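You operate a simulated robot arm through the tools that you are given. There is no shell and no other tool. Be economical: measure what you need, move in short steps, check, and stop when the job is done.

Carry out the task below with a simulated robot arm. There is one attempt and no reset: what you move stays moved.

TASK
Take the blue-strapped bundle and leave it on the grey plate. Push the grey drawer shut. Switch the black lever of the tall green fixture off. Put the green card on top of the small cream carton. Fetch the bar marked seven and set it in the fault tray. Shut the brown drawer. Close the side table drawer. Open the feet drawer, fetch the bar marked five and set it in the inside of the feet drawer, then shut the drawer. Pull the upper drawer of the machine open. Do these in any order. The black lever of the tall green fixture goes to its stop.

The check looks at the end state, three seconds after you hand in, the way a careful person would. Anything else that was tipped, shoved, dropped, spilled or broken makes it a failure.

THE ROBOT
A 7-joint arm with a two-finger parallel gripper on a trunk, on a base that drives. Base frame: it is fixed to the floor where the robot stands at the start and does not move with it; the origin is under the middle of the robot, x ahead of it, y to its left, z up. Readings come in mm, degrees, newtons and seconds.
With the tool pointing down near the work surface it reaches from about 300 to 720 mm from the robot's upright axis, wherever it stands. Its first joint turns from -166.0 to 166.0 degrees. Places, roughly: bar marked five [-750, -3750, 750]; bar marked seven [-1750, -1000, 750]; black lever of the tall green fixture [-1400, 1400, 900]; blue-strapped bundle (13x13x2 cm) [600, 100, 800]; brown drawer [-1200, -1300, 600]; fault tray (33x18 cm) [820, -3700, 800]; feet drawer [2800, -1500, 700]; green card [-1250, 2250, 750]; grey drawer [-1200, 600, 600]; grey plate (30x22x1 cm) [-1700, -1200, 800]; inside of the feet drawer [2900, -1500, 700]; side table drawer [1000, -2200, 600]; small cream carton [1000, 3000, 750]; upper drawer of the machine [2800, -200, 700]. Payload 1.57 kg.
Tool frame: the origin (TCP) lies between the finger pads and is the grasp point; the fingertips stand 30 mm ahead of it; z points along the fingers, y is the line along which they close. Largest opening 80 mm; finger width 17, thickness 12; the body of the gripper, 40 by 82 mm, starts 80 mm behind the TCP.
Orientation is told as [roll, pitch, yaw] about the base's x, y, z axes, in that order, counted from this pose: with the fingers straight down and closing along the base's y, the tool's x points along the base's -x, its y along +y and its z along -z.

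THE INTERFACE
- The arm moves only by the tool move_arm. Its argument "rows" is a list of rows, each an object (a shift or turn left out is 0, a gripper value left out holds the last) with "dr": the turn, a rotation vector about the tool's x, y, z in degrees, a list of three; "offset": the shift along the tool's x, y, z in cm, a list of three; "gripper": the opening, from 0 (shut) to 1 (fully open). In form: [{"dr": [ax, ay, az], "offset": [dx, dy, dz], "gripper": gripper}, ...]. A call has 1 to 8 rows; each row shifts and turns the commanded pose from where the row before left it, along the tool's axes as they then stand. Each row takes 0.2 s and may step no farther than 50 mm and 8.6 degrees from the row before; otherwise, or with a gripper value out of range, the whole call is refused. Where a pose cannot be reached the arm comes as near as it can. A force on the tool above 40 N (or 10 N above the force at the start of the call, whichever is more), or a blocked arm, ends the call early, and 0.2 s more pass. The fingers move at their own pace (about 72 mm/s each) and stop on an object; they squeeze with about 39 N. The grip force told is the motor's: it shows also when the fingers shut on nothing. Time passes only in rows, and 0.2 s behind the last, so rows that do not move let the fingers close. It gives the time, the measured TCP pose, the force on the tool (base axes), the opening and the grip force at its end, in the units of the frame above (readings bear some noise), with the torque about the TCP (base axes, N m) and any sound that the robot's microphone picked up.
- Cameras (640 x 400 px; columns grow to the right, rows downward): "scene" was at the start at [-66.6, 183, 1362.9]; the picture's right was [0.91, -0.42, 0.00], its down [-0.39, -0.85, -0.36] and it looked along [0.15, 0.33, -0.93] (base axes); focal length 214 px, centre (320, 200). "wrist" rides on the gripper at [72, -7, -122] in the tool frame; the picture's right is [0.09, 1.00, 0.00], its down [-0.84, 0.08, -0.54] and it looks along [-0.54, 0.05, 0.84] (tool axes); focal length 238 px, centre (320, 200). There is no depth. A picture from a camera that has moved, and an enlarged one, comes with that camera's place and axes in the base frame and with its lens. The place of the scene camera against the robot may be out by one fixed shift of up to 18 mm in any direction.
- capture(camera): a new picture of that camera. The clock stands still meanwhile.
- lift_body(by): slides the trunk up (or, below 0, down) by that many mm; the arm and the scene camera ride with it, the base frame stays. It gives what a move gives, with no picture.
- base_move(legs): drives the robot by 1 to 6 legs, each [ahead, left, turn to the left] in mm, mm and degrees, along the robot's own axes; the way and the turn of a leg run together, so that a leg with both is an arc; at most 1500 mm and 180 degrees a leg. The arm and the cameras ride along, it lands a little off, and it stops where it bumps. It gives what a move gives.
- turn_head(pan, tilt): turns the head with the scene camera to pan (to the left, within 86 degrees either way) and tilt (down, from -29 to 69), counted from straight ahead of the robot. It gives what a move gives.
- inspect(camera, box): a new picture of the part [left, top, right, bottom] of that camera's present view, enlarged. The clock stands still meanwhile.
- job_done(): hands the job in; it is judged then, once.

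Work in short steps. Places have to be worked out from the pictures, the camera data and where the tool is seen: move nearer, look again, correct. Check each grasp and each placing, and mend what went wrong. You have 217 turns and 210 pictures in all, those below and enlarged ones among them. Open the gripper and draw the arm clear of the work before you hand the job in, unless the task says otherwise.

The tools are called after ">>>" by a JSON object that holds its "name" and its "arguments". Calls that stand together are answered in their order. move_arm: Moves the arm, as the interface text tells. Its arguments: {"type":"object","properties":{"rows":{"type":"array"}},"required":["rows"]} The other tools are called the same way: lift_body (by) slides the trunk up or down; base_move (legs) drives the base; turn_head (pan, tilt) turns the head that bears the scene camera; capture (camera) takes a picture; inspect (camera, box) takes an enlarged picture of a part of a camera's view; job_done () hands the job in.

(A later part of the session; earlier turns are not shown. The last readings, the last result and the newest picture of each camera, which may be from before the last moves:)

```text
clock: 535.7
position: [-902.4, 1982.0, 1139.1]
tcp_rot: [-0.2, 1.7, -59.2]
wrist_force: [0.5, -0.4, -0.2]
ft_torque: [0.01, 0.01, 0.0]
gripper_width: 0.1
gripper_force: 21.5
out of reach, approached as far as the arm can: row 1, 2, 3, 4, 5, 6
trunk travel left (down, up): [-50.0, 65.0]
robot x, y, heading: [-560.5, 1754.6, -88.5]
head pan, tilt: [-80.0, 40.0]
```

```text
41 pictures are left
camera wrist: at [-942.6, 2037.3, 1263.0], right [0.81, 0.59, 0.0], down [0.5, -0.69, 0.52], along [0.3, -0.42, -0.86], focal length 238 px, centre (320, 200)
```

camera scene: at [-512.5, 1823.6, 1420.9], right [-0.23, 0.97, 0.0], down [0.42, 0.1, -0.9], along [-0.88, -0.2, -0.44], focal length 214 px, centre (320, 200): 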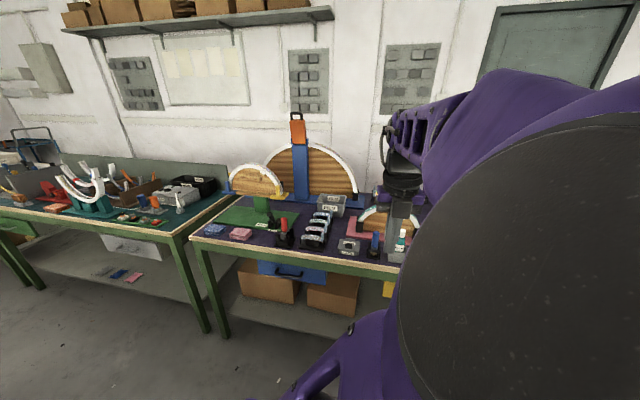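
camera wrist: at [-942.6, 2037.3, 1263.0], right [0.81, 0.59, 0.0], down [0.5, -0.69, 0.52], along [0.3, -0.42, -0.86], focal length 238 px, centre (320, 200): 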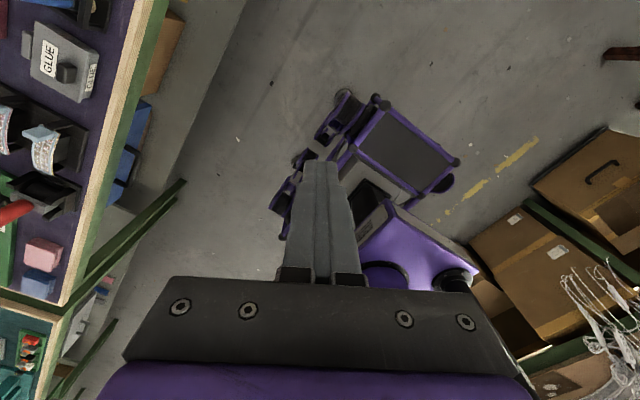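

Sweep blocked—possibly the head again. Turn the head to the front-left and retry the sweep and stretch.

>>> {"name": "turn_head", "arguments": {"pan": 30, "tilt": 20}}

>>> {"name": "move_arm", "arguments": {"rows": [{"dr": [0, 0, 4], "offset": [1, 3.5, 0]}, {"dr": [0, 0, 4], "offset": [1, 3.5, 0]}, {"dr": [0, 0, 4], "offset": [1, 3.5, 0]}, {"dr": [0, 0, 4], "offset": [1, 3.5, 0]}, {"dr": [0, 0, 4], "offset": [1, 3.5, 0]}, {"dr": [0, 0, 4], "offset": [1, 3.5, 0]}, {"dr": [0, 0, 4], "offset": [1, 3.5, 0]}, {"dr": [0, 0, 4], "offset": [1, 3.5, 0]}]}}

>>> {"name": "move_arm", "arguments": {"rows": [{"offset": [4.3, -1, 1.5]}, {"offset": [4.3, -1, 1.5]}, {"offset": [4.3, -1, 1.5]}, {"offset": [4.3, -1, 1.5]}, {"offset": [4.3, -1, 1.5]}, {"offset": [4.3, -1, 1.5]}]}}

```text
clock: 537.6
position: [-901.9, 1983.8, 1140.3]
tcp_rot: [-0.2, 1.7, -59.1]
wrist_force: [-0.5, 0.1, 0.0]
ft_torque: [0.02, 0.03, -0.02]
gripper_width: 0.3
gripper_force: 21.7
trunk travel left (down, up): [-50.0, 65.0]
robot x, y, heading: [-557.3, 1759.8, -88.6]
head pan, tilt: [30.0, 20.0]
```

```text
clock: 538.3
position: [-889.1, 1987.2, 1138.3]
tcp_rot: [-0.5, 1.1, -58.1]
wrist_force: [-0.1, 0.0, 0.9]
ft_torque: [0.01, 0.0, 0.02]
gripper_width: 0.0
gripper_force: 21.2
trunk travel left (down, up): [-50.0, 65.0]
robot x, y, heading: [-566.1, 1760.0, -88.6]
head pan, tilt: [30.0, 20.0]
stopped in row 3: the arm was blocked; the commanded pose is now the measured one
```

```text
clock: 539.7
position: [-896.8, 1996.3, 1132.6]
tcp_rot: [-0.5, 0.9, -58.3]
wrist_force: [0.0, 0.7, 0.3]
ft_torque: [-0.01, 0.01, 0.01]
gripper_width: 0.1
gripper_force: 21.4
out of reach, approached as far as the arm can: row 1, 2, 3, 4, 5, 6
trunk travel left (down, up): [-50.0, 65.0]
robot x, y, heading: [-560.3, 1759.0, -88.6]
head pan, tilt: [30.0, 20.0]
```

>>> {"name": "capture", "arguments": {"camera": "scene"}}

```text
40 pictures are left
camera scene: at [-512.7, 1817.6, 1436.1], right [-0.29, 0.96, 0.0], down [0.27, 0.08, -0.96], along [-0.92, -0.27, -0.28], focal length 214 px, centre (320, 200)
```

scene: 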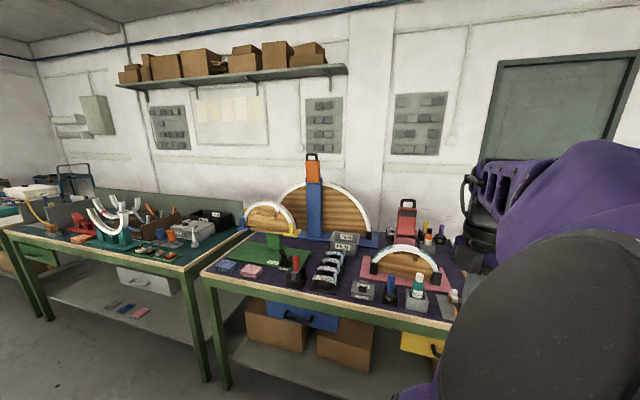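

>>> {"name": "turn_head", "arguments": {"pan": -75, "tilt": -29}}

>>> {"name": "turn_head", "arguments": {"pan": 60, "tilt": -29}}

>>> {"name": "move_arm", "arguments": {"rows": [{"dr": [0, 0, 4], "offset": [1, 3.5, 0]}, {"dr": [0, 0, 4], "offset": [1, 3.5, 0]}, {"dr": [0, 0, 4], "offset": [1, 3.5, 0]}, {"dr": [0, 0, 4], "offset": [1, 3.5, 0]}, {"dr": [0, 0, 4], "offset": [1, 3.5, 0]}, {"dr": [0, 0, 4], "offset": [1, 3.5, 0]}, {"dr": [0, 0, 4], "offset": [1, 3.5, 0]}, {"dr": [0, 0, 4], "offset": [1, 3.5, 0]}]}}

>>> {"name": "capture", "arguments": {"camera": "scene"}}

```text
clock: 541.5
position: [-897.2, 1995.9, 1133.7]
tcp_rot: [-0.5, 0.9, -58.4]
wrist_force: [-0.6, 0.1, -0.1]
ft_torque: [0.0, -0.04, 0.01]
gripper_width: 0.0
gripper_force: 21.3
trunk travel left (down, up): [-50.0, 65.0]
robot x, y, heading: [-562.2, 1756.0, -88.6]
head pan, tilt: [-75.0, -28.6]
```

```text
clock: 543.7
position: [-895.8, 1996.1, 1134.2]
tcp_rot: [-0.6, 0.8, -58.4]
wrist_force: [-0.1, 0.4, -0.1]
ft_torque: [-0.01, -0.01, 0.02]
gripper_width: 0.1
gripper_force: 21.8
trunk travel left (down, up): [-50.0, 65.0]
robot x, y, heading: [-560.0, 1761.5, -88.5]
head pan, tilt: [60.0, -28.6]
```

```text
clock: 545.4
position: [-763.4, 2110.9, 1135.6]
tcp_rot: [-0.3, 1.1, -75.6]
wrist_force: [0.6, 0.3, 0.5]
ft_torque: [0.05, 0.0, -0.01]
gripper_width: 0.0
gripper_force: 21.3
trunk travel left (down, up): [-50.0, 65.0]
robot x, y, heading: [-560.2, 1759.4, -88.5]
head pan, tilt: [60.0, -28.6]
stopped in row 8: the arm was blocked; the commanded pose is now the measured one
```

```text
39 pictures are left
camera scene: at [-444.8, 1780.8, 1503.0], right [-0.95, 0.32, 0.0], down [-0.15, -0.46, -0.88], along [-0.28, -0.83, 0.48], focal length 214 px, centre (320, 200)
```

scene: 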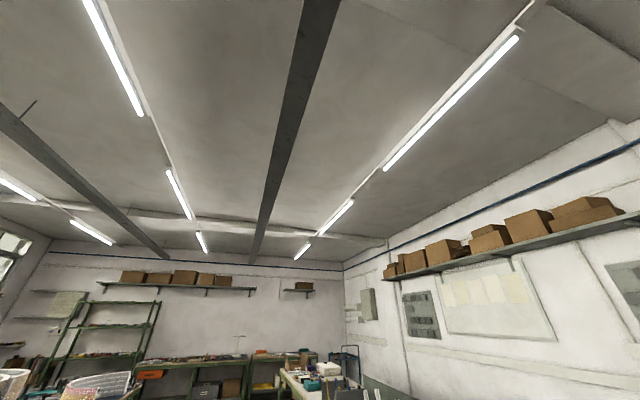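

I understand now: joint 1 is at +166° with the upper arm leaning rearward; I must flip it forward over vertical with the head out of the way. First extend to the rear to free the head and park it at pan 85.

>>> {"name": "move_arm", "arguments": {"rows": [{"offset": [4.2, -1.2, 2]}, {"offset": [4.2, -1.2, 2]}, {"offset": [4.2, -1.2, 2]}, {"offset": [4.2, -1.2, 2]}]}}

>>> {"name": "turn_head", "arguments": {"pan": 85, "tilt": 20}}

>>> {"name": "capture", "arguments": {"camera": "scene"}}

```text
clock: 546.4
position: [-811.5, 2224.6, 1085.3]
tcp_rot: [-0.3, 0.9, -76.2]
wrist_force: [0.0, 0.5, 0.4]
ft_torque: [0.0, 0.03, 0.02]
gripper_width: 0.1
gripper_force: 21.4
out of reach, approached as far as the arm can: row 3, 4
trunk travel left (down, up): [-50.0, 65.0]
robot x, y, heading: [-562.6, 1758.2, -88.5]
head pan, tilt: [60.0, -28.6]
```

```text
clock: 547.5
position: [-813.4, 2223.8, 1085.2]
tcp_rot: [-0.4, 0.8, -76.2]
wrist_force: [-0.1, 0.5, 1.1]
ft_torque: [-0.01, 0.0, 0.02]
gripper_width: 0.0
gripper_force: 21.1
trunk travel left (down, up): [-50.0, 65.0]
robot x, y, heading: [-559.2, 1758.3, -88.8]
head pan, tilt: [85.0, 20.0]
```

```text
38 pictures are left
camera scene: at [-330.3, 1838.6, 1430.5], right [-0.06, -1.0, 0.0], down [-0.34, 0.02, -0.94], along [0.94, -0.06, -0.34], focal length 214 px, centre (320, 200)
```

scene: 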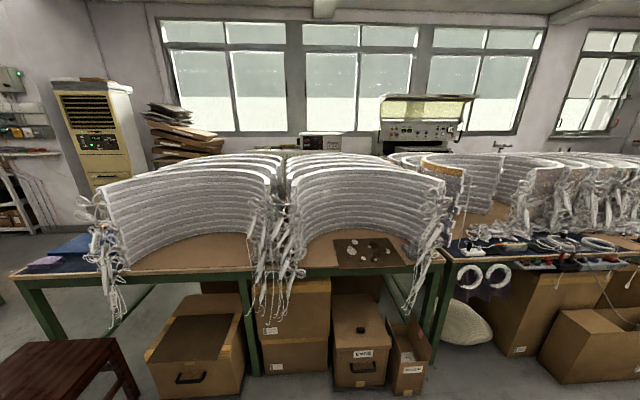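

Head parked. Bring the tool in past the right side (rotating yaw along).

>>> {"name": "move_arm", "arguments": {"rows": [{"dr": [0, 0, -8], "offset": [-4.2, -1.6, -0.8]}, {"dr": [0, 0, -8], "offset": [-4.0, -2.1, -0.8]}, {"dr": [0, 0, -8], "offset": [-3.6, -2.7, -0.8]}, {"dr": [0, 0, -8], "offset": [-3.2, -3.2, -0.8]}, {"dr": [0, 0, -8], "offset": [-2.8, -3.6, -0.8]}, {"dr": [0, 0, -8], "offset": [-2.2, -3.9, -0.8]}, {"dr": [0, 0, -8], "offset": [-1.7, -4.2, -0.8]}, {"dr": [0, 0, -8], "offset": [-1.1, -4.4, -0.8]}]}}

>>> {"name": "move_arm", "arguments": {"rows": [{"dr": [0, 0, -6], "offset": [0.5, -4.5, 0]}, {"dr": [0, 0, -6], "offset": [0.8, -4.5, 0]}, {"dr": [0, 0, -6], "offset": [1.5, -4.4, 0]}, {"dr": [0, 0, -6], "offset": [2, -4.2, 0]}, {"dr": [0, 0, -6], "offset": [2.5, -4, 0]}, {"dr": [0, 0, -6], "offset": [3, -3.7, 0]}, {"offset": [3.3, -3.4, 0]}, {"offset": [3.3, -3.4, 0]}]}}

```text
clock: 549.3
position: [-849.3, 1861.6, 1146.7]
tcp_rot: [0.7, 0.6, -12.0]
wrist_force: [0.7, -0.3, -0.3]
ft_torque: [-0.02, -0.01, -0.01]
gripper_width: 0.0
gripper_force: 21.3
trunk travel left (down, up): [-50.0, 65.0]
robot x, y, heading: [-561.2, 1759.9, -88.4]
head pan, tilt: [85.0, 20.0]
```

```text
clock: 551.1
position: [-850.4, 1651.0, 1134.1]
tcp_rot: [1.5, 0.6, 24.0]
wrist_force: [-0.1, -1.2, -0.3]
ft_torque: [0.0, -0.07, -0.02]
gripper_width: 0.1
gripper_force: 21.2
out of reach, approached as far as the arm can: row 4, 5, 6, 7, 8
trunk travel left (down, up): [-50.0, 65.0]
robot x, y, heading: [-559.6, 1758.7, -88.7]
head pan, tilt: [85.0, 20.0]
```

Raise the tool high so the upper arm can pass vertical, then move forward.

>>> {"name": "move_arm", "arguments": {"rows": [{"offset": [0, 0, -4.5]}, {"offset": [0, 0, -4.5]}, {"offset": [0, 0, -4.5]}, {"offset": [0, 0, -4.5]}, {"offset": [2.7, -3.6, 0]}, {"offset": [2.7, -3.6, 0]}, {"offset": [2.7, -3.6, 0]}, {"offset": [2.7, -3.6, 0]}]}}

>>> {"name": "move_arm", "arguments": {"rows": [{"offset": [2.7, -3.6, 0]}, {"offset": [2.7, -3.6, 0]}, {"offset": [2.7, -3.6, 1]}, {"offset": [2.7, -3.6, 1]}]}}

>>> {"name": "capture", "arguments": {"camera": "wrist"}}

```text
clock: 552.9
position: [-820.6, 1653.9, 1257.7]
tcp_rot: [2.4, 1.1, 24.0]
wrist_force: [0.1, 0.2, -0.4]
ft_torque: [0.03, 0.0, -0.01]
gripper_width: 0.0
gripper_force: 21.4
out of reach, approached as far as the arm can: row 1, 2, 3, 4, 5, 6, 7, 8
trunk travel left (down, up): [-50.0, 65.0]
robot x, y, heading: [-557.8, 1756.8, -88.5]
head pan, tilt: [85.0, 20.0]
```

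```text
clock: 553.9
position: [-821.1, 1637.6, 1189.7]
tcp_rot: [2.1, 1.0, 23.9]
wrist_force: [-1.1, 0.8, 0.0]
ft_torque: [0.01, 0.01, -0.02]
gripper_width: 0.0
gripper_force: 21.6
out of reach, approached as far as the arm can: row 1, 2, 3, 4
trunk travel left (down, up): [-50.0, 65.0]
robot x, y, heading: [-558.7, 1756.1, -88.7]
head pan, tilt: [85.0, 20.0]
```

```text
37 pictures are left
camera wrist: at [-880.2, 1599.2, 1312.9], right [-0.49, 0.87, 0.04], down [0.75, 0.4, 0.53], along [0.45, 0.29, -0.85], focal length 238 px, centre (320, 200)
```

wrist: 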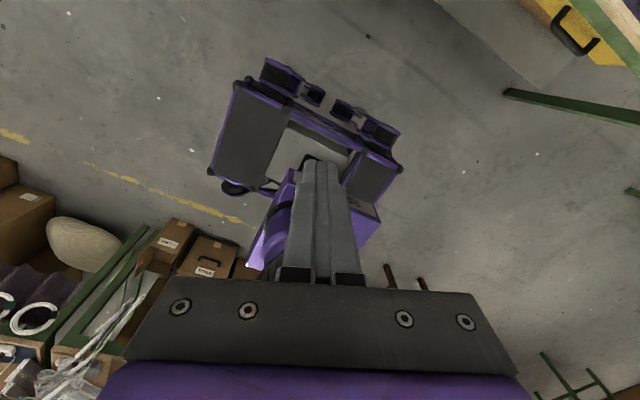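

The flip isn't available. In the present branch the arm works well behind the robot, so I'll work with targets at the robot's rear, using the wrist camera. Sweep back to the rear and extend.

>>> {"name": "move_arm", "arguments": {"rows": [{"dr": [0, 0, 8], "offset": [-1.8, 4.1, 0.8]}, {"dr": [0, 0, 8], "offset": [-1.2, 4.3, 0.8]}, {"dr": [0, 0, 8], "offset": [-0.6, 4.5, 0.8]}, {"dr": [0, 0, 8], "offset": [0, 4.5, 0.8]}, {"dr": [0, 0, 8], "offset": [0.6, 4.5, 0.8]}, {"dr": [0, 0, 8], "offset": [1.2, 4.3, 0.8]}, {"dr": [0, 0, 8], "offset": [1.8, 4.1, 0.8]}, {"dr": [0, 0, 8], "offset": [2.4, 3.8, 0.8]}]}}

>>> {"name": "move_arm", "arguments": {"rows": [{"dr": [0, 0, 8], "offset": [2.9, 3.4, 1]}, {"dr": [0, 0, 8], "offset": [3.3, 3.0, 1]}, {"dr": [0, 0, 8], "offset": [3.7, 2.5, 1]}, {"dr": [0, 0, 8], "offset": [4.0, 2.0, 1]}, {"dr": [0, 0, 8], "offset": [4.2, 1.4, 1]}, {"offset": [4.2, 1.4, 2]}, {"offset": [4.2, 1.4, 2]}]}}

```text
clock: 554.9
position: [-832.2, 1739.1, 1165.1]
tcp_rot: [1.1, 0.3, 8.0]
wrist_force: [0.4, -0.6, 0.3]
ft_torque: [0.01, -0.01, 0.02]
gripper_width: 0.0
gripper_force: 21.1
trunk travel left (down, up): [-50.0, 65.0]
robot x, y, heading: [-557.8, 1757.6, -88.6]
head pan, tilt: [85.0, 20.0]
stopped in row 4: the arm was blocked; the commanded pose is now the measured one
```

```text
clock: 556.5
position: [-920.3, 1895.0, 1146.3]
tcp_rot: [0.4, 0.9, -32.3]
wrist_force: [0.9, 0.8, -0.1]
ft_torque: [0.0, 0.03, 0.03]
gripper_width: 0.0
gripper_force: 21.6
out of reach, approached as far as the arm can: row 3, 4, 5, 6, 7
trunk travel left (down, up): [-50.0, 65.0]
robot x, y, heading: [-562.0, 1758.5, -88.3]
head pan, tilt: [85.0, 20.0]
```

>>> {"name": "move_arm", "arguments": {"rows": [{"dr": [0, 0, 7], "offset": [-0.2, 4.4, 0]}, {"dr": [0, 0, 7], "offset": [0.3, 4.4, 0]}, {"dr": [0, 0, 7], "offset": [0.8, 4.3, 0]}, {"dr": [0, 0, 7], "offset": [1.2, 4.3, 0]}, {"dr": [0, 0, 7], "offset": [1.8, 4.1, 0]}, {"dr": [0, 0, 7], "offset": [2.3, 3.9, 0]}]}}

>>> {"name": "move_arm", "arguments": {"rows": [{"offset": [4.2, -1.2, 1.5]}, {"offset": [4.2, -1.2, 1.5]}, {"offset": [4.2, -1.2, 1.5]}, {"offset": [4.5, 0, 0]}, {"offset": [4.5, 0, 0]}, {"offset": [4.5, 0, 0]}]}}

```text
clock: 557.9
position: [-767.6, 2107.8, 1148.2]
tcp_rot: [0.1, 1.3, -73.8]
wrist_force: [0.8, 0.5, -0.3]
ft_torque: [0.0, 0.02, 0.02]
gripper_width: 0.0
gripper_force: 21.3
trunk travel left (down, up): [-50.0, 65.0]
robot x, y, heading: [-561.3, 1757.0, -88.5]
head pan, tilt: [85.0, 20.0]
```

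```text
clock: 559.3
position: [-817.2, 2204.7, 1115.2]
tcp_rot: [-0.3, 1.1, -74.3]
wrist_force: [0.9, 0.1, -0.3]
ft_torque: [0.02, 0.02, 0.01]
gripper_width: 0.0
gripper_force: 21.7
out of reach, approached as far as the arm can: row 3, 4, 5, 6
trunk travel left (down, up): [-50.0, 65.0]
robot x, y, heading: [-561.0, 1756.8, -88.8]
head pan, tilt: [85.0, 20.0]
```

Continue cw to directly behind the robot, then test extension and lowering.

>>> {"name": "move_arm", "arguments": {"rows": [{"dr": [0, 0, 5], "offset": [0.3, 4.5, 0]}, {"dr": [0, 0, 5], "offset": [0.3, 4.5, 0]}, {"dr": [0, 0, 5], "offset": [0.3, 4.5, 0]}, {"dr": [0, 0, 5], "offset": [0.3, 4.5, 0]}, {"dr": [0, 0, 5], "offset": [0.3, 4.5, 0]}, {"dr": [0, 0, 5], "offset": [0.3, 4.5, 0]}]}}

>>> {"name": "move_arm", "arguments": {"rows": [{"offset": [4.5, 0, 1]}, {"offset": [4.5, 0, 1]}, {"offset": [0, 0, 4.5]}, {"offset": [0, 0, 4.5]}, {"offset": [0, 0, 4.5]}, {"offset": [0, 0, 4.5]}]}}

>>> {"name": "capture", "arguments": {"camera": "wrist"}}

```text
clock: 560.6
position: [-682.4, 2226.1, 1112.4]
tcp_rot: [-1.2, 0.0, -89.1]
wrist_force: [-0.4, 0.1, -0.8]
ft_torque: [-0.02, 0.01, 0.03]
gripper_width: 0.0
gripper_force: 21.1
trunk travel left (down, up): [-50.0, 65.0]
robot x, y, heading: [-562.6, 1757.9, -88.5]
head pan, tilt: [85.0, 20.0]
stopped in row 6: the arm was blocked; the commanded pose is now the measured one
```

```text
clock: 562.0
position: [-689.2, 2317.2, 910.4]
tcp_rot: [-1.3, 0.1, -89.1]
wrist_force: [-0.1, -0.3, 1.1]
ft_torque: [-0.01, 0.01, -0.01]
gripper_width: 0.0
gripper_force: 21.2
trunk travel left (down, up): [-50.0, 65.0]
robot x, y, heading: [-564.4, 1752.3, -88.6]
head pan, tilt: [85.0, 20.0]
```

```text
36 pictures are left
camera wrist: at [-694.6, 2388.6, 1033.1], right [0.99, 0.11, -0.02], down [0.1, -0.84, 0.54], along [0.04, -0.54, -0.84], focal length 238 px, centre (320, 200)
```

wrist: 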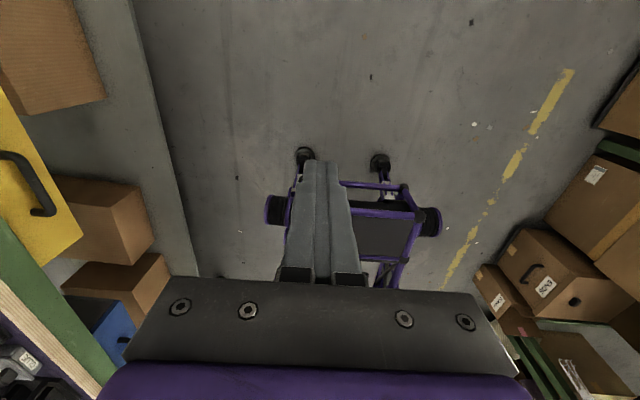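

The arm works fine at the rear (r≈576, down to z 910). Raise, turn the robot to heading 0 so that its rear faces the bench, and position for the lever.

>>> {"name": "move_arm", "arguments": {"rows": [{"offset": [0, 0, -4.5]}, {"offset": [0, 0, -4.5]}, {"offset": [0, 0, -4.5]}]}}

>>> {"name": "base_move", "arguments": {"legs": [[0, 120, 0], [0, 0, 88.5], [0, -230, 0], [-300, 0, 0]]}}

>>> {"name": "capture", "arguments": {"camera": "wrist"}}

```text
clock: 562.8
position: [-685.2, 2317.5, 1045.3]
tcp_rot: [-1.2, 0.1, -89.1]
wrist_force: [0.2, -0.2, -0.4]
ft_torque: [0.01, -0.03, -0.02]
gripper_width: 0.0
gripper_force: 21.3
trunk travel left (down, up): [-50.0, 65.0]
robot x, y, heading: [-561.5, 1755.4, -88.3]
head pan, tilt: [85.0, 20.0]
```

```text
clock: 572.5
position: [-1319.1, 1451.0, 1046.5]
tcp_rot: [-1.3, 0.1, -2.7]
wrist_force: [0.3, 0.1, -0.4]
ft_torque: [0.01, 0.02, 0.02]
gripper_width: 0.1
gripper_force: 21.4
trunk travel left (down, up): [-50.0, 65.0]
robot x, y, heading: [-751.7, 1541.0, -2.0]
head pan, tilt: [85.0, 20.0]
```

```text
35 pictures are left
camera wrist: at [-1389.8, 1450.3, 1168.4], right [-0.05, 1.0, -0.02], down [0.84, 0.05, 0.54], along [0.54, 0.01, -0.84], focal length 238 px, centre (320, 200)
```

wrist: 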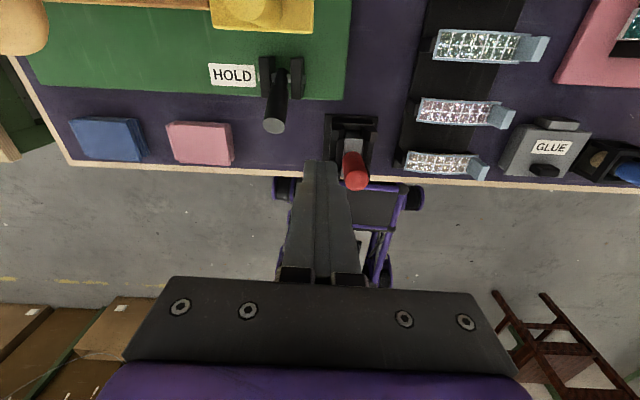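

Lever leans ≈32°. Confirm it's at the stop: bring closed fingers down just behind it and nudge toward the robot.

>>> {"name": "move_arm", "arguments": {"rows": [{"dr": [-1.2, 7.5, 0]}, {"dr": [0, 7.5, 0]}, {"offset": [0.7, -2.7, 3.1]}, {"offset": [0.7, -2.7, 3.1]}]}}

>>> {"name": "capture", "arguments": {"camera": "wrist"}}

```text
clock: 573.5
position: [-1350.5, 1398.0, 989.4]
tcp_rot: [-0.2, 15.2, -2.8]
wrist_force: [0.3, 0.4, 0.9]
ft_torque: [-0.02, 0.0, 0.0]
gripper_width: 0.0
gripper_force: 21.2
trunk travel left (down, up): [-50.0, 65.0]
robot x, y, heading: [-754.9, 1544.7, -2.1]
head pan, tilt: [85.0, 20.0]
```

```text
34 pictures are left
camera wrist: at [-1387.6, 1392.9, 1126.2], right [-0.04, 1.0, 0.02], down [0.95, 0.03, 0.3], along [0.3, 0.03, -0.95], focal length 238 px, centre (320, 200)
```

wrist: 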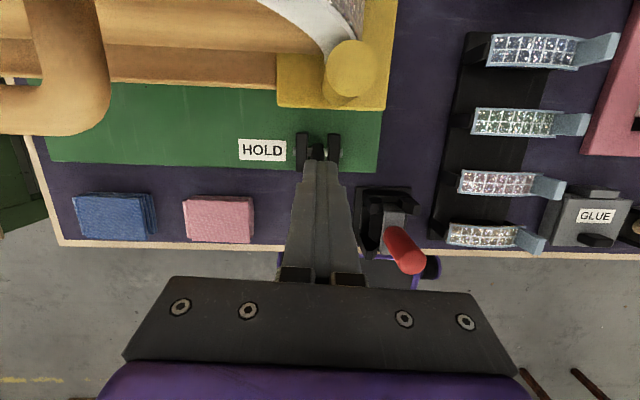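

>>> {"name": "move_arm", "arguments": {"rows": [{"offset": [-0.85, 0, 3.1]}, {"offset": [-0.8, 0, 2.9]}]}}

>>> {"name": "move_arm", "arguments": {"rows": [{"offset": [-0.6, 0, -0.16]}, {"offset": [-0.6, 0, -0.16]}, {"offset": [-0.6, 0, -0.16]}, {"offset": [-0.6, 0, -0.16]}]}}

```text
clock: 574.1
position: [-1351.7, 1397.9, 927.0]
tcp_rot: [-0.1, 15.0, -2.9]
wrist_force: [0.0, -0.1, 0.0]
ft_torque: [0.01, -0.01, 0.02]
gripper_width: 0.0
gripper_force: 20.8
trunk travel left (down, up): [-50.0, 65.0]
robot x, y, heading: [-753.5, 1539.5, -1.9]
head pan, tilt: [85.0, 20.0]
```

```text
clock: 575.1
position: [-1325.4, 1396.4, 927.9]
tcp_rot: [-0.1, 15.1, -2.8]
wrist_force: [0.1, 0.0, -0.7]
ft_torque: [0.03, 0.0, 0.0]
gripper_width: 0.0
gripper_force: 21.2
trunk travel left (down, up): [-50.0, 65.0]
robot x, y, heading: [-752.7, 1543.1, -1.9]
head pan, tilt: [85.0, 20.0]
```

>>> {"name": "move_arm", "arguments": {"rows": [{"offset": [-0.6, 0, -0.16]}, {"offset": [-0.6, 0, -0.16]}, {"offset": [-0.6, 0, -0.16]}, {"offset": [-0.6, 0, -0.16]}, {"offset": [-0.6, 0, -0.16]}]}}

>>> {"name": "capture", "arguments": {"camera": "wrist"}}

```text
clock: 576.3
position: [-1294.7, 1395.7, 927.6]
tcp_rot: [-0.1, 15.2, -2.8]
wrist_force: [-1.4, 0.0, -0.1]
ft_torque: [-0.02, -0.01, 0.0]
gripper_width: 0.0
gripper_force: 21.4
trunk travel left (down, up): [-50.0, 65.0]
robot x, y, heading: [-753.2, 1542.5, -2.1]
head pan, tilt: [85.0, 20.0]
```

```text
33 pictures are left
camera wrist: at [-1331.8, 1390.7, 1064.1], right [-0.04, 1.0, 0.02], down [0.95, 0.03, 0.31], along [0.3, 0.03, -0.95], focal length 238 px, centre (320, 200)
```

wrist: 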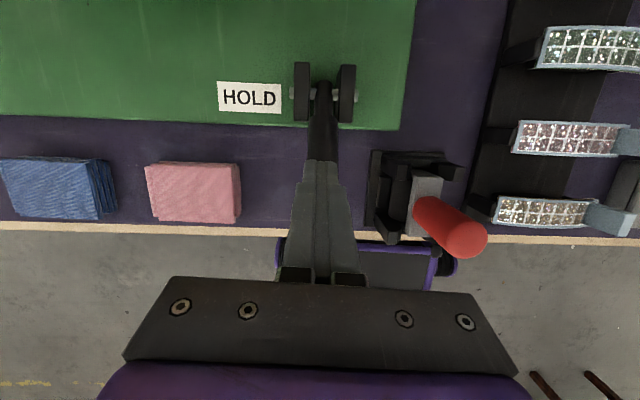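

It wasn't at the stop: the lever moved further easily. Keep pushing along the arc (down and toward the robot) until a firm stop.

>>> {"name": "move_arm", "arguments": {"rows": [{"offset": [-0.47, 0, 0.39]}, {"offset": [-0.45, 0, 0.45]}, {"offset": [-0.4, 0, 0.5]}, {"offset": [-0.35, 0, 0.55]}]}}

>>> {"name": "move_arm", "arguments": {"rows": [{"offset": [-0.3, 0, 0.55]}, {"offset": [-0.3, 0, 0.55]}, {"offset": [-0.3, 0, 0.55]}, {"offset": [-0.3, 0, 0.55]}]}}

>>> {"name": "capture", "arguments": {"camera": "wrist"}}

```text
clock: 577.0
position: [-1291.4, 1395.0, 922.8]
tcp_rot: [-0.3, 16.2, -2.8]
wrist_force: [7.4, 4.5, 21.5]
ft_torque: [0.22, -0.17, 0.01]
gripper_width: 0.2
gripper_force: 20.9
trunk travel left (down, up): [-50.0, 65.0]
robot x, y, heading: [-753.2, 1542.5, -2.1]
head pan, tilt: [85.0, 20.0]
stopped in row 3: the force on the tool passed its limit at 46 N (the readings are from after the stop); the commanded pose is now the measured one
```

```text
clock: 577.4
position: [-1290.6, 1395.5, 924.1]
tcp_rot: [-0.3, 16.7, -2.9]
wrist_force: [11.7, 5.5, 22.4]
ft_torque: [0.22, -0.26, -0.07]
gripper_width: 0.1
gripper_force: 21.3
trunk travel left (down, up): [-50.0, 65.0]
robot x, y, heading: [-752.2, 1542.0, -1.9]
head pan, tilt: [85.0, 20.0]
stopped in row 1: the force on the tool passed its limit at 45 N (the readings are from after the stop); the commanded pose is now the measured one
```

```text
32 pictures are left
camera wrist: at [-1324.0, 1390.8, 1061.4], right [-0.04, 1.0, 0.02], down [0.96, 0.03, 0.28], along [0.28, 0.03, -0.96], focal length 238 px, centre (320, 200)
```

wrist: 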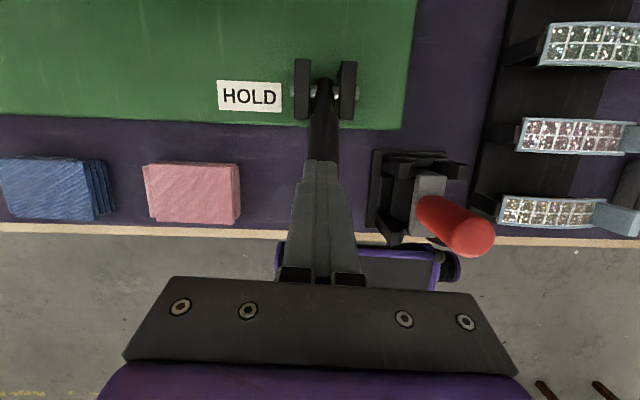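

Lift off and check the lever angle.

>>> {"name": "move_arm", "arguments": {"rows": [{"offset": [0, 0, -4]}, {"offset": [-3, 0, -3]}, {"offset": [-3, 0, -3]}]}}

>>> {"name": "capture", "arguments": {"camera": "wrist"}}

```text
clock: 578.2
position: [-1205.3, 1392.5, 998.4]
tcp_rot: [-0.2, 16.4, -2.9]
wrist_force: [-0.2, 0.6, 0.4]
ft_torque: [0.02, 0.0, 0.0]
gripper_width: 0.2
gripper_force: 21.2
trunk travel left (down, up): [-50.0, 65.0]
robot x, y, heading: [-750.4, 1545.3, -2.1]
head pan, tilt: [85.0, 20.0]
```

```text
31 pictures are left
camera wrist: at [-1240.6, 1387.7, 1136.3], right [-0.04, 1.0, 0.02], down [0.96, 0.03, 0.28], along [0.28, 0.03, -0.96], focal length 238 px, centre (320, 200)
```

wrist: 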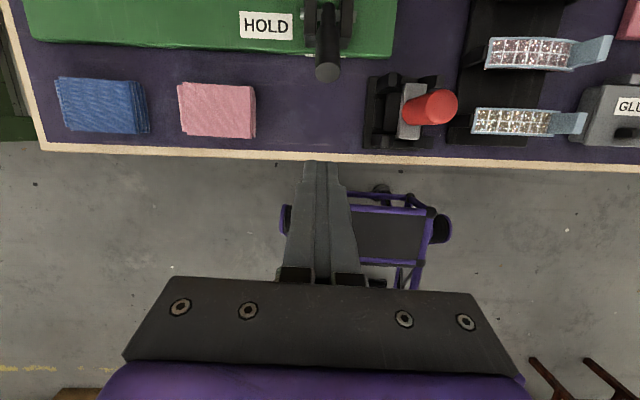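

Lever ≈55° now. Press straight down on its upper part to check for the stop.

>>> {"name": "move_arm", "arguments": {"rows": [{"offset": [2.93, 0.1, 2.3]}, {"offset": [2.93, 0.1, 2.3]}, {"offset": [2.93, 0.1, 2.3]}]}}

>>> {"name": "move_arm", "arguments": {"rows": [{"offset": [-0.27, 0, 0.96]}, {"offset": [-0.27, 0, 0.96]}, {"offset": [-0.2, 0, 0.7]}, {"offset": [-0.2, 0, 0.7]}, {"offset": [-0.2, 0, 0.7]}, {"offset": [-0.2, 0, 0.7]}]}}

>>> {"name": "capture", "arguments": {"camera": "wrist"}}

```text
clock: 579.0
position: [-1310.0, 1400.4, 958.6]
tcp_rot: [-0.3, 16.5, -2.8]
wrist_force: [-0.3, 0.0, 0.8]
ft_torque: [0.03, 0.02, -0.01]
gripper_width: 0.0
gripper_force: 21.4
trunk travel left (down, up): [-50.0, 65.0]
robot x, y, heading: [-753.0, 1543.0, -2.2]
head pan, tilt: [85.0, 20.0]
```

```text
clock: 580.5
position: [-1316.1, 1398.5, 916.0]
tcp_rot: [-0.6, 17.4, -2.9]
wrist_force: [-2.9, -0.6, 10.4]
ft_torque: [0.02, 0.12, -0.04]
gripper_width: 0.0
gripper_force: 21.1
trunk travel left (down, up): [-50.0, 65.0]
robot x, y, heading: [-754.5, 1541.6, -2.1]
head pan, tilt: [85.0, 20.0]
stopped in row 6: the force on the tool passed its limit at 42 N (the readings are from after the stop); the commanded pose is now the measured one
```

```text
30 pictures are left
camera wrist: at [-1346.6, 1394.5, 1054.1], right [-0.04, 1.0, 0.02], down [0.96, 0.03, 0.27], along [0.26, 0.03, -0.96], focal length 238 px, centre (320, 200)
```

wrist: 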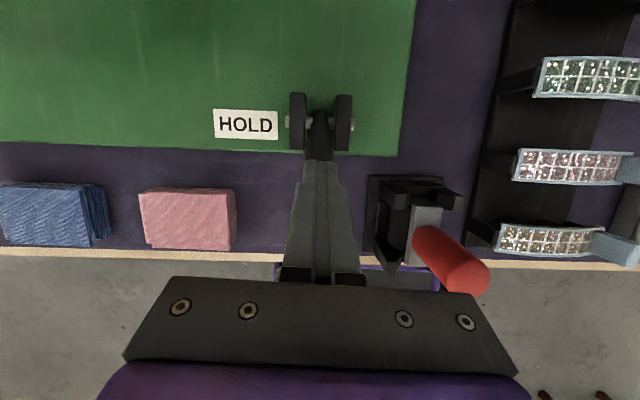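

Firm stop (42 N) at ≈55° — the lever is at its stop. Rise and drive to the green card.

>>> {"name": "move_arm", "arguments": {"rows": [{"offset": [0.5, 0, -4]}, {"offset": [0, 0, -4.5]}, {"dr": [0, -8, 0], "offset": [-2, 0, -4]}, {"dr": [0, -8, 0], "offset": [0, 0, -3]}]}}

>>> {"name": "base_move", "arguments": {"legs": [[200, 0, 2], [0, 850, 0], [-150, 0, 0]]}}

>>> {"name": "capture", "arguments": {"camera": "wrist"}}

```text
clock: 581.5
position: [-1258.8, 1395.9, 1058.5]
tcp_rot: [-0.5, 1.1, -2.8]
wrist_force: [-0.5, 0.5, 0.0]
ft_torque: [-0.07, 0.0, 0.03]
gripper_width: 0.3
gripper_force: 21.3
trunk travel left (down, up): [-50.0, 65.0]
robot x, y, heading: [-755.0, 1539.9, -1.8]
head pan, tilt: [85.0, 20.0]
```

```text
clock: 592.2
position: [-1201.2, 2221.1, 1057.3]
tcp_rot: [-0.5, 1.2, -0.5]
wrist_force: [0.1, 0.8, 0.8]
ft_torque: [0.01, -0.04, -0.02]
gripper_width: 0.1
gripper_force: 21.5
trunk travel left (down, up): [-50.0, 65.0]
robot x, y, heading: [-701.4, 2387.2, 0.2]
head pan, tilt: [85.0, 20.0]
```

```text
29 pictures are left
camera wrist: at [-1270.3, 2215.5, 1181.2], right [-0.08, 1.0, -0.01], down [0.85, 0.07, 0.52], along [0.52, 0.04, -0.85], focal length 238 px, centre (320, 200)
```

wrist: 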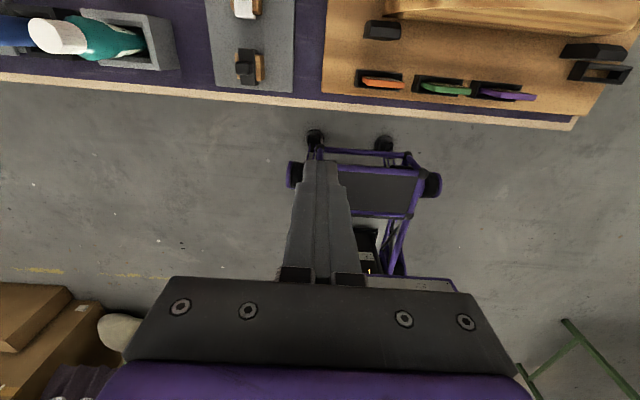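

Three cards (orange, green, purple) stand in black holders at the bench end. Inspect.

>>> {"name": "inspect", "arguments": {"camera": "wrist", "box": [320, 0, 600, 175]}}

>>> {"name": "turn_head", "arguments": {"pan": 86, "tilt": 45}}

>>> {"name": "capture", "arguments": {"camera": "scene"}}

```text
2.29 times, centred on (460, 88) of wrist
camera zoom: at [-1270.3, 2215.5, 1181.2], right [-0.08, 1.0, -0.01], down [0.85, 0.07, 0.52], along [0.52, 0.04, -0.85], focal length 545 px, centre (0, 457)
```

zoom: 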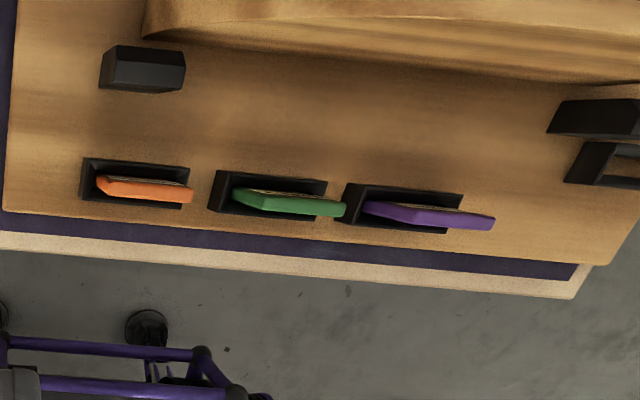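

```text
clock: 593.1
position: [-1201.8, 2220.2, 1056.7]
tcp_rot: [-0.5, 1.2, -0.5]
wrist_force: [0.1, -0.3, 0.4]
ft_torque: [0.03, -0.01, 0.02]
gripper_width: 0.0
gripper_force: 21.7
trunk travel left (down, up): [-50.0, 65.0]
robot x, y, heading: [-698.0, 2388.0, 0.3]
head pan, tilt: [85.9, 45.0]
```

```text
27 pictures are left
camera scene: at [-785.7, 2599.9, 1391.8], right [1.0, -0.07, 0.0], down [-0.05, -0.7, -0.71], along [0.05, 0.71, -0.71], focal length 214 px, centre (320, 200)
```

scene: 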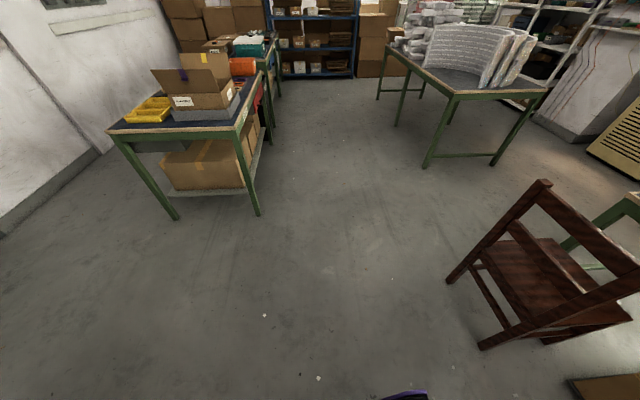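

Cards stand upright with faces normal to x, so closing must be along x. I'll place the robot north of the bench end with its rear facing south (heading 90), so the arm reaches the card in its comfortable wrist range.

>>> {"name": "base_move", "arguments": {"legs": [[0, 570, 0], [0, 0, 90], [0, 690, 0]]}}

>>> {"name": "capture", "arguments": {"camera": "wrist"}}

```text
clock: 609.7
position: [-1245.9, 2469.6, 1056.8]
tcp_rot: [-0.5, 1.3, 88.0]
wrist_force: [-0.4, -0.9, 0.2]
ft_torque: [0.02, 0.0, 0.01]
gripper_width: 0.0
gripper_force: 21.0
trunk travel left (down, up): [-50.0, 65.0]
robot x, y, heading: [-1398.9, 2975.0, 88.7]
head pan, tilt: [85.9, 45.0]
```

```text
26 pictures are left
camera wrist: at [-1242.6, 2399.9, 1181.2], right [-1.0, -0.06, -0.01], down [-0.05, 0.85, 0.52], along [-0.02, 0.52, -0.85], focal length 238 px, centre (320, 200)
```

wrist: 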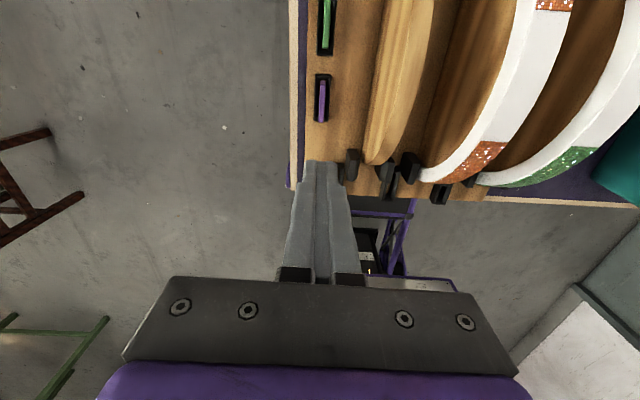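

Green card centre ≈(-1247,2373). Move over it and down to z≈930.

>>> {"name": "move_arm", "arguments": {"rows": [{"dr": [-0.5, -1.3, 0], "offset": [4.8, 0, 0], "gripper": 0.5}, {"offset": [4.8, 0.1, 0]}, {"offset": [0, 0, 4.3]}, {"offset": [0, 0, 4.3]}, {"offset": [0, 0, 4]}]}}

>>> {"name": "capture", "arguments": {"camera": "wrist"}}

```text
clock: 610.9
position: [-1272.7, 2400.6, 928.9]
tcp_rot: [0.0, -0.1, 87.9]
wrist_force: [-0.5, -0.3, 1.1]
ft_torque: [-0.04, -0.01, 0.01]
gripper_width: 39.8
gripper_force: 0.1
out of reach, approached as far as the arm can: row 2
trunk travel left (down, up): [-50.0, 65.0]
robot x, y, heading: [-1399.9, 2976.0, 88.6]
head pan, tilt: [85.9, 45.0]
```

```text
25 pictures are left
camera wrist: at [-1268.2, 2327.9, 1051.0], right [-1.0, -0.06, 0.0], down [-0.05, 0.84, 0.54], along [-0.03, 0.54, -0.84], focal length 238 px, centre (320, 200)
```

wrist: 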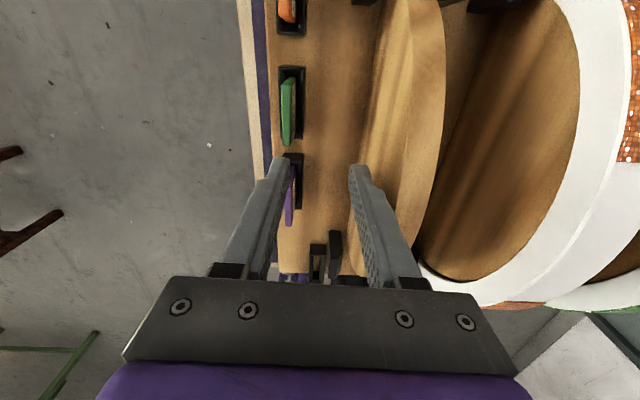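

Shift the base by (+25, -32) mm to bring the fingers over the green card.

>>> {"name": "base_move", "arguments": {"legs": [[-32, -25, 0]]}}

>>> {"name": "capture", "arguments": {"camera": "wrist"}}

```text
clock: 611.9
position: [-1250.4, 2383.9, 929.5]
tcp_rot: [0.1, -0.2, 87.9]
wrist_force: [-0.3, -0.5, 0.1]
ft_torque: [-0.04, 0.02, 0.0]
gripper_width: 39.9
gripper_force: 0.0
trunk travel left (down, up): [-50.0, 65.0]
robot x, y, heading: [-1377.4, 2955.1, 88.5]
head pan, tilt: [85.9, 45.0]
```

```text
24 pictures are left
camera wrist: at [-1246.0, 2310.6, 1051.1], right [-1.0, -0.06, 0.0], down [-0.05, 0.84, 0.54], along [-0.03, 0.54, -0.84], focal length 238 px, centre (320, 200)
```

wrist: 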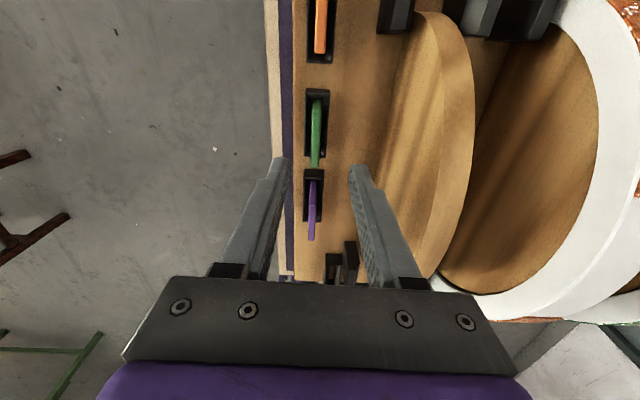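

The card is between the fingers' line. Descend to z≈868 and close.

>>> {"name": "move_arm", "arguments": {"rows": [{"offset": [0.4, -0.2, 3.0]}, {"offset": [0.4, -0.1, 3.0]}]}}

>>> {"name": "capture", "arguments": {"camera": "wrist"}}

```text
clock: 612.5
position: [-1246.6, 2375.3, 868.1]
tcp_rot: [0.1, -0.2, 87.9]
wrist_force: [0.0, 0.4, 0.3]
ft_torque: [-0.01, 0.03, -0.01]
gripper_width: 39.9
gripper_force: 0.1
trunk travel left (down, up): [-50.0, 65.0]
robot x, y, heading: [-1373.3, 2957.8, 88.7]
head pan, tilt: [85.9, 45.0]
```

```text
23 pictures are left
camera wrist: at [-1242.5, 2302.5, 990.8], right [-1.0, -0.06, 0.0], down [-0.05, 0.84, 0.54], along [-0.03, 0.54, -0.84], focal length 238 px, centre (320, 200)
```

wrist: 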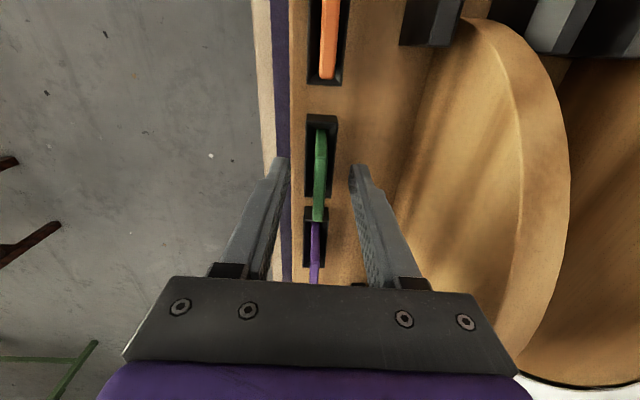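

>>> {"name": "move_arm", "arguments": {"rows": [{"offset": [0, 0, 0.3], "gripper": 0}, {}, {}, {"offset": [0, 0, -2]}, {"offset": [0, 0, -4]}, {"offset": [0, 0, -4]}, {"offset": [0, 0, -4]}]}}

>>> {"name": "capture", "arguments": {"camera": "wrist"}}

```text
clock: 614.1
position: [-1246.4, 2373.8, 1005.4]
tcp_rot: [0.1, -0.2, 87.9]
wrist_force: [-0.3, -0.5, -0.3]
ft_torque: [0.01, 0.01, -0.02]
gripper_width: 5.7
gripper_force: 25.6
trunk travel left (down, up): [-50.0, 65.0]
robot x, y, heading: [-1375.9, 2958.0, 88.7]
head pan, tilt: [85.9, 45.0]
```

```text
22 pictures are left
camera wrist: at [-1242.2, 2301.2, 1129.2], right [-1.0, -0.06, 0.0], down [-0.05, 0.84, 0.54], along [-0.03, 0.54, -0.84], focal length 238 px, centre (320, 200)
```

wrist: 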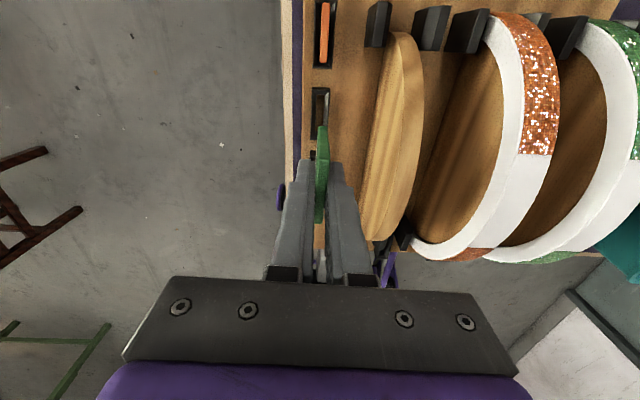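

Card is held. Back away from the bench and look east for the carton.

>>> {"name": "base_move", "arguments": {"legs": [[250, 0, 0]]}}

>>> {"name": "turn_head", "arguments": {"pan": -86, "tilt": 18}}

>>> {"name": "capture", "arguments": {"camera": "scene"}}

```text
clock: 615.9
position: [-1239.1, 2624.8, 1007.2]
tcp_rot: [0.1, -0.2, 87.8]
wrist_force: [-0.5, 0.2, 0.6]
ft_torque: [0.03, 0.02, -0.01]
gripper_width: 6.2
gripper_force: 25.8
trunk travel left (down, up): [-50.0, 65.0]
robot x, y, heading: [-1373.8, 3207.8, 89.0]
head pan, tilt: [85.9, 45.0]
```

```text
clock: 618.5
position: [-1240.2, 2627.0, 1007.0]
tcp_rot: [0.0, 0.0, 87.9]
wrist_force: [0.4, -0.7, -0.3]
ft_torque: [-0.01, -0.03, -0.01]
gripper_width: 6.0
gripper_force: 25.4
trunk travel left (down, up): [-50.0, 65.0]
robot x, y, heading: [-1368.9, 3209.1, 88.7]
head pan, tilt: [-85.9, 18.0]
```

```text
21 pictures are left
camera scene: at [-1418.6, 3119.2, 1433.7], right [0.05, -1.0, 0.0], down [-0.31, -0.01, -0.95], along [0.95, 0.05, -0.31], focal length 214 px, centre (320, 200)
```

scene: 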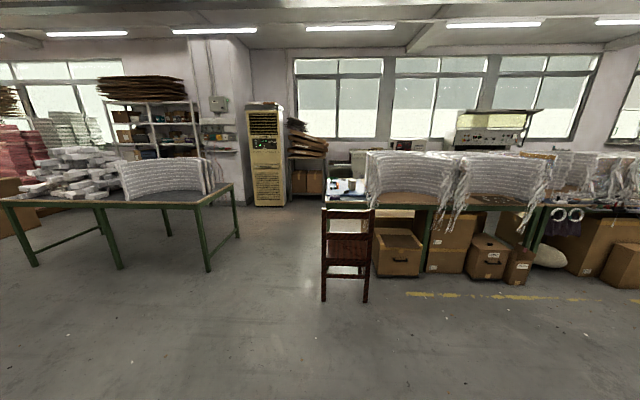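

Carton should be near the north end of the bench ahead (end y≈3170). Drive north then strafe right to x≈830, keeping the rear toward the bench end.

>>> {"name": "base_move", "arguments": {"legs": [[520, 0, 1], [0, -1150, 0], [0, -1050, 0]]}}

>>> {"name": "capture", "arguments": {"camera": "wrist"}}

```text
clock: 620.5
position: [-1232.3, 2903.6, 1007.6]
tcp_rot: [0.0, -0.2, 88.1]
wrist_force: [-0.1, 0.3, 0.0]
ft_torque: [0.0, 0.02, 0.01]
gripper_width: 5.8
gripper_force: 26.0
trunk travel left (down, up): [-50.0, 65.0]
robot x, y, heading: [-1366.0, 3488.4, 88.7]
head pan, tilt: [-85.9, 18.0]
stopped in leg 1: the robot was blocked; the commanded pose is now the measured one
```

```text
20 pictures are left
camera wrist: at [-1228.3, 2830.7, 1130.2], right [-1.0, -0.06, 0.0], down [-0.05, 0.84, 0.54], along [-0.03, 0.54, -0.84], focal length 238 px, centre (320, 200)
```

wrist: 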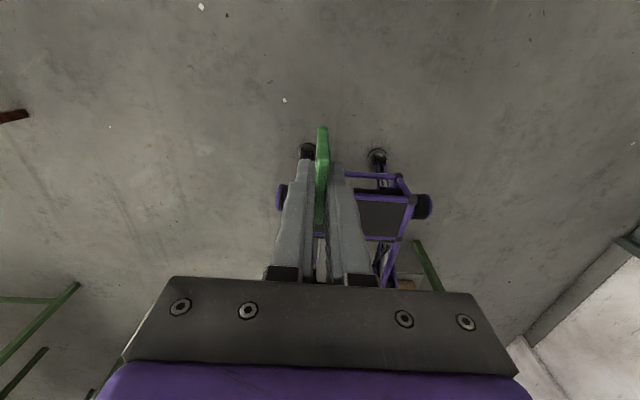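

>>> {"name": "base_move", "arguments": {"legs": [[-30, 0, 0], [0, -900, 0], [230, 0, 0], [0, -1290, 0]]}}

>>> {"name": "capture", "arguments": {"camera": "wrist"}}

```text
clock: 643.7
position: [980.1, 3063.9, 1008.2]
tcp_rot: [0.1, 0.0, 88.7]
wrist_force: [0.4, 0.1, 1.2]
ft_torque: [0.03, 0.02, 0.01]
gripper_width: 5.8
gripper_force: 25.5
trunk travel left (down, up): [-50.0, 65.0]
robot x, y, heading: [843.9, 3644.7, 89.2]
head pan, tilt: [-85.9, 18.0]
```

```text
19 pictures are left
camera wrist: at [985.7, 2990.5, 1130.3], right [-1.0, -0.07, 0.0], down [-0.06, 0.84, 0.54], along [-0.04, 0.54, -0.84], focal length 238 px, centre (320, 200)
```

wrist: 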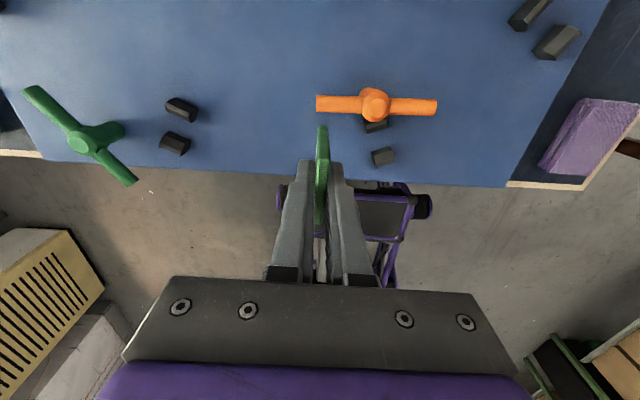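

Carton not in view yet. Raise the arm and shift 90 mm south for a wider look.

>>> {"name": "move_arm", "arguments": {"rows": [{"offset": [0, 0, -4.5]}, {"offset": [0, 0, -4.5]}, {"offset": [0, 0, -4.5]}]}}

>>> {"name": "base_move", "arguments": {"legs": [[-100, 0, 0]]}}

>>> {"name": "capture", "arguments": {"camera": "wrist"}}

```text
clock: 644.5
position: [961.4, 3081.6, 1125.0]
tcp_rot: [0.1, -0.1, 88.7]
wrist_force: [-0.1, 0.3, 0.1]
ft_torque: [0.03, -0.02, 0.02]
gripper_width: 5.9
gripper_force: 25.7
out of reach, approached as far as the arm can: row 1, 2, 3
trunk travel left (down, up): [-50.0, 65.0]
robot x, y, heading: [844.5, 3643.4, 89.3]
head pan, tilt: [-85.9, 18.0]
```

```text
clock: 645.6
position: [959.9, 2982.8, 1125.8]
tcp_rot: [0.1, -0.1, 88.5]
wrist_force: [-0.7, 0.9, -0.4]
ft_torque: [-0.02, 0.02, -0.01]
gripper_width: 5.7
gripper_force: 25.4
trunk travel left (down, up): [-50.0, 65.0]
robot x, y, heading: [844.9, 3547.6, 89.3]
head pan, tilt: [-85.9, 18.0]
```

```text
18 pictures are left
camera wrist: at [965.1, 2910.5, 1247.4], right [-1.0, -0.07, 0.0], down [-0.06, 0.84, 0.54], along [-0.04, 0.54, -0.84], focal length 238 px, centre (320, 200)
```

wrist: 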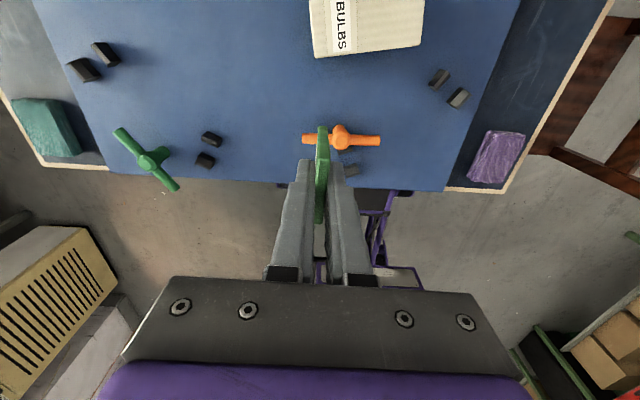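

The cream carton "BULBS" is at ≈(895, ~2850), its near edge y≈2916. Shift the base left 75 and back 85.

>>> {"name": "base_move", "arguments": {"legs": [[0, 75, 0.7], [-88, 0, 0]]}}

>>> {"name": "capture", "arguments": {"camera": "wrist"}}

```text
clock: 647.6
position: [889.2, 2940.5, 1123.3]
tcp_rot: [0.1, -0.3, 89.0]
wrist_force: [1.0, -0.2, -0.1]
ft_torque: [-0.01, 0.02, 0.0]
gripper_width: 6.1
gripper_force: 26.1
trunk travel left (down, up): [-50.0, 65.0]
robot x, y, heading: [767.8, 3501.5, 90.1]
head pan, tilt: [-85.9, 18.0]
stopped in leg 2: the robot was blocked; the commanded pose is now the measured one
```

```text
17 pictures are left
camera wrist: at [895.7, 2866.9, 1245.1], right [-1.0, -0.07, 0.0], down [-0.06, 0.84, 0.55], along [-0.04, 0.54, -0.84], focal length 238 px, centre (320, 200)
```

wrist: 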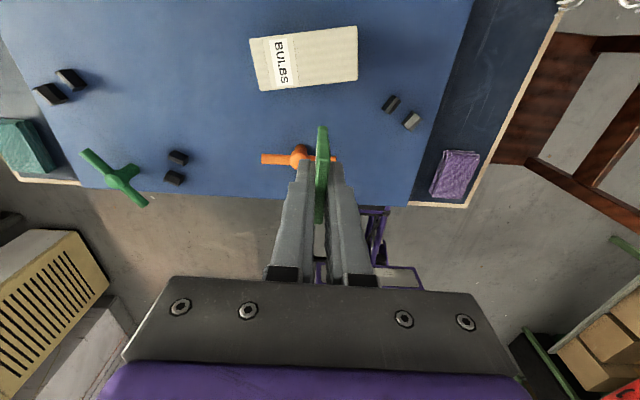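

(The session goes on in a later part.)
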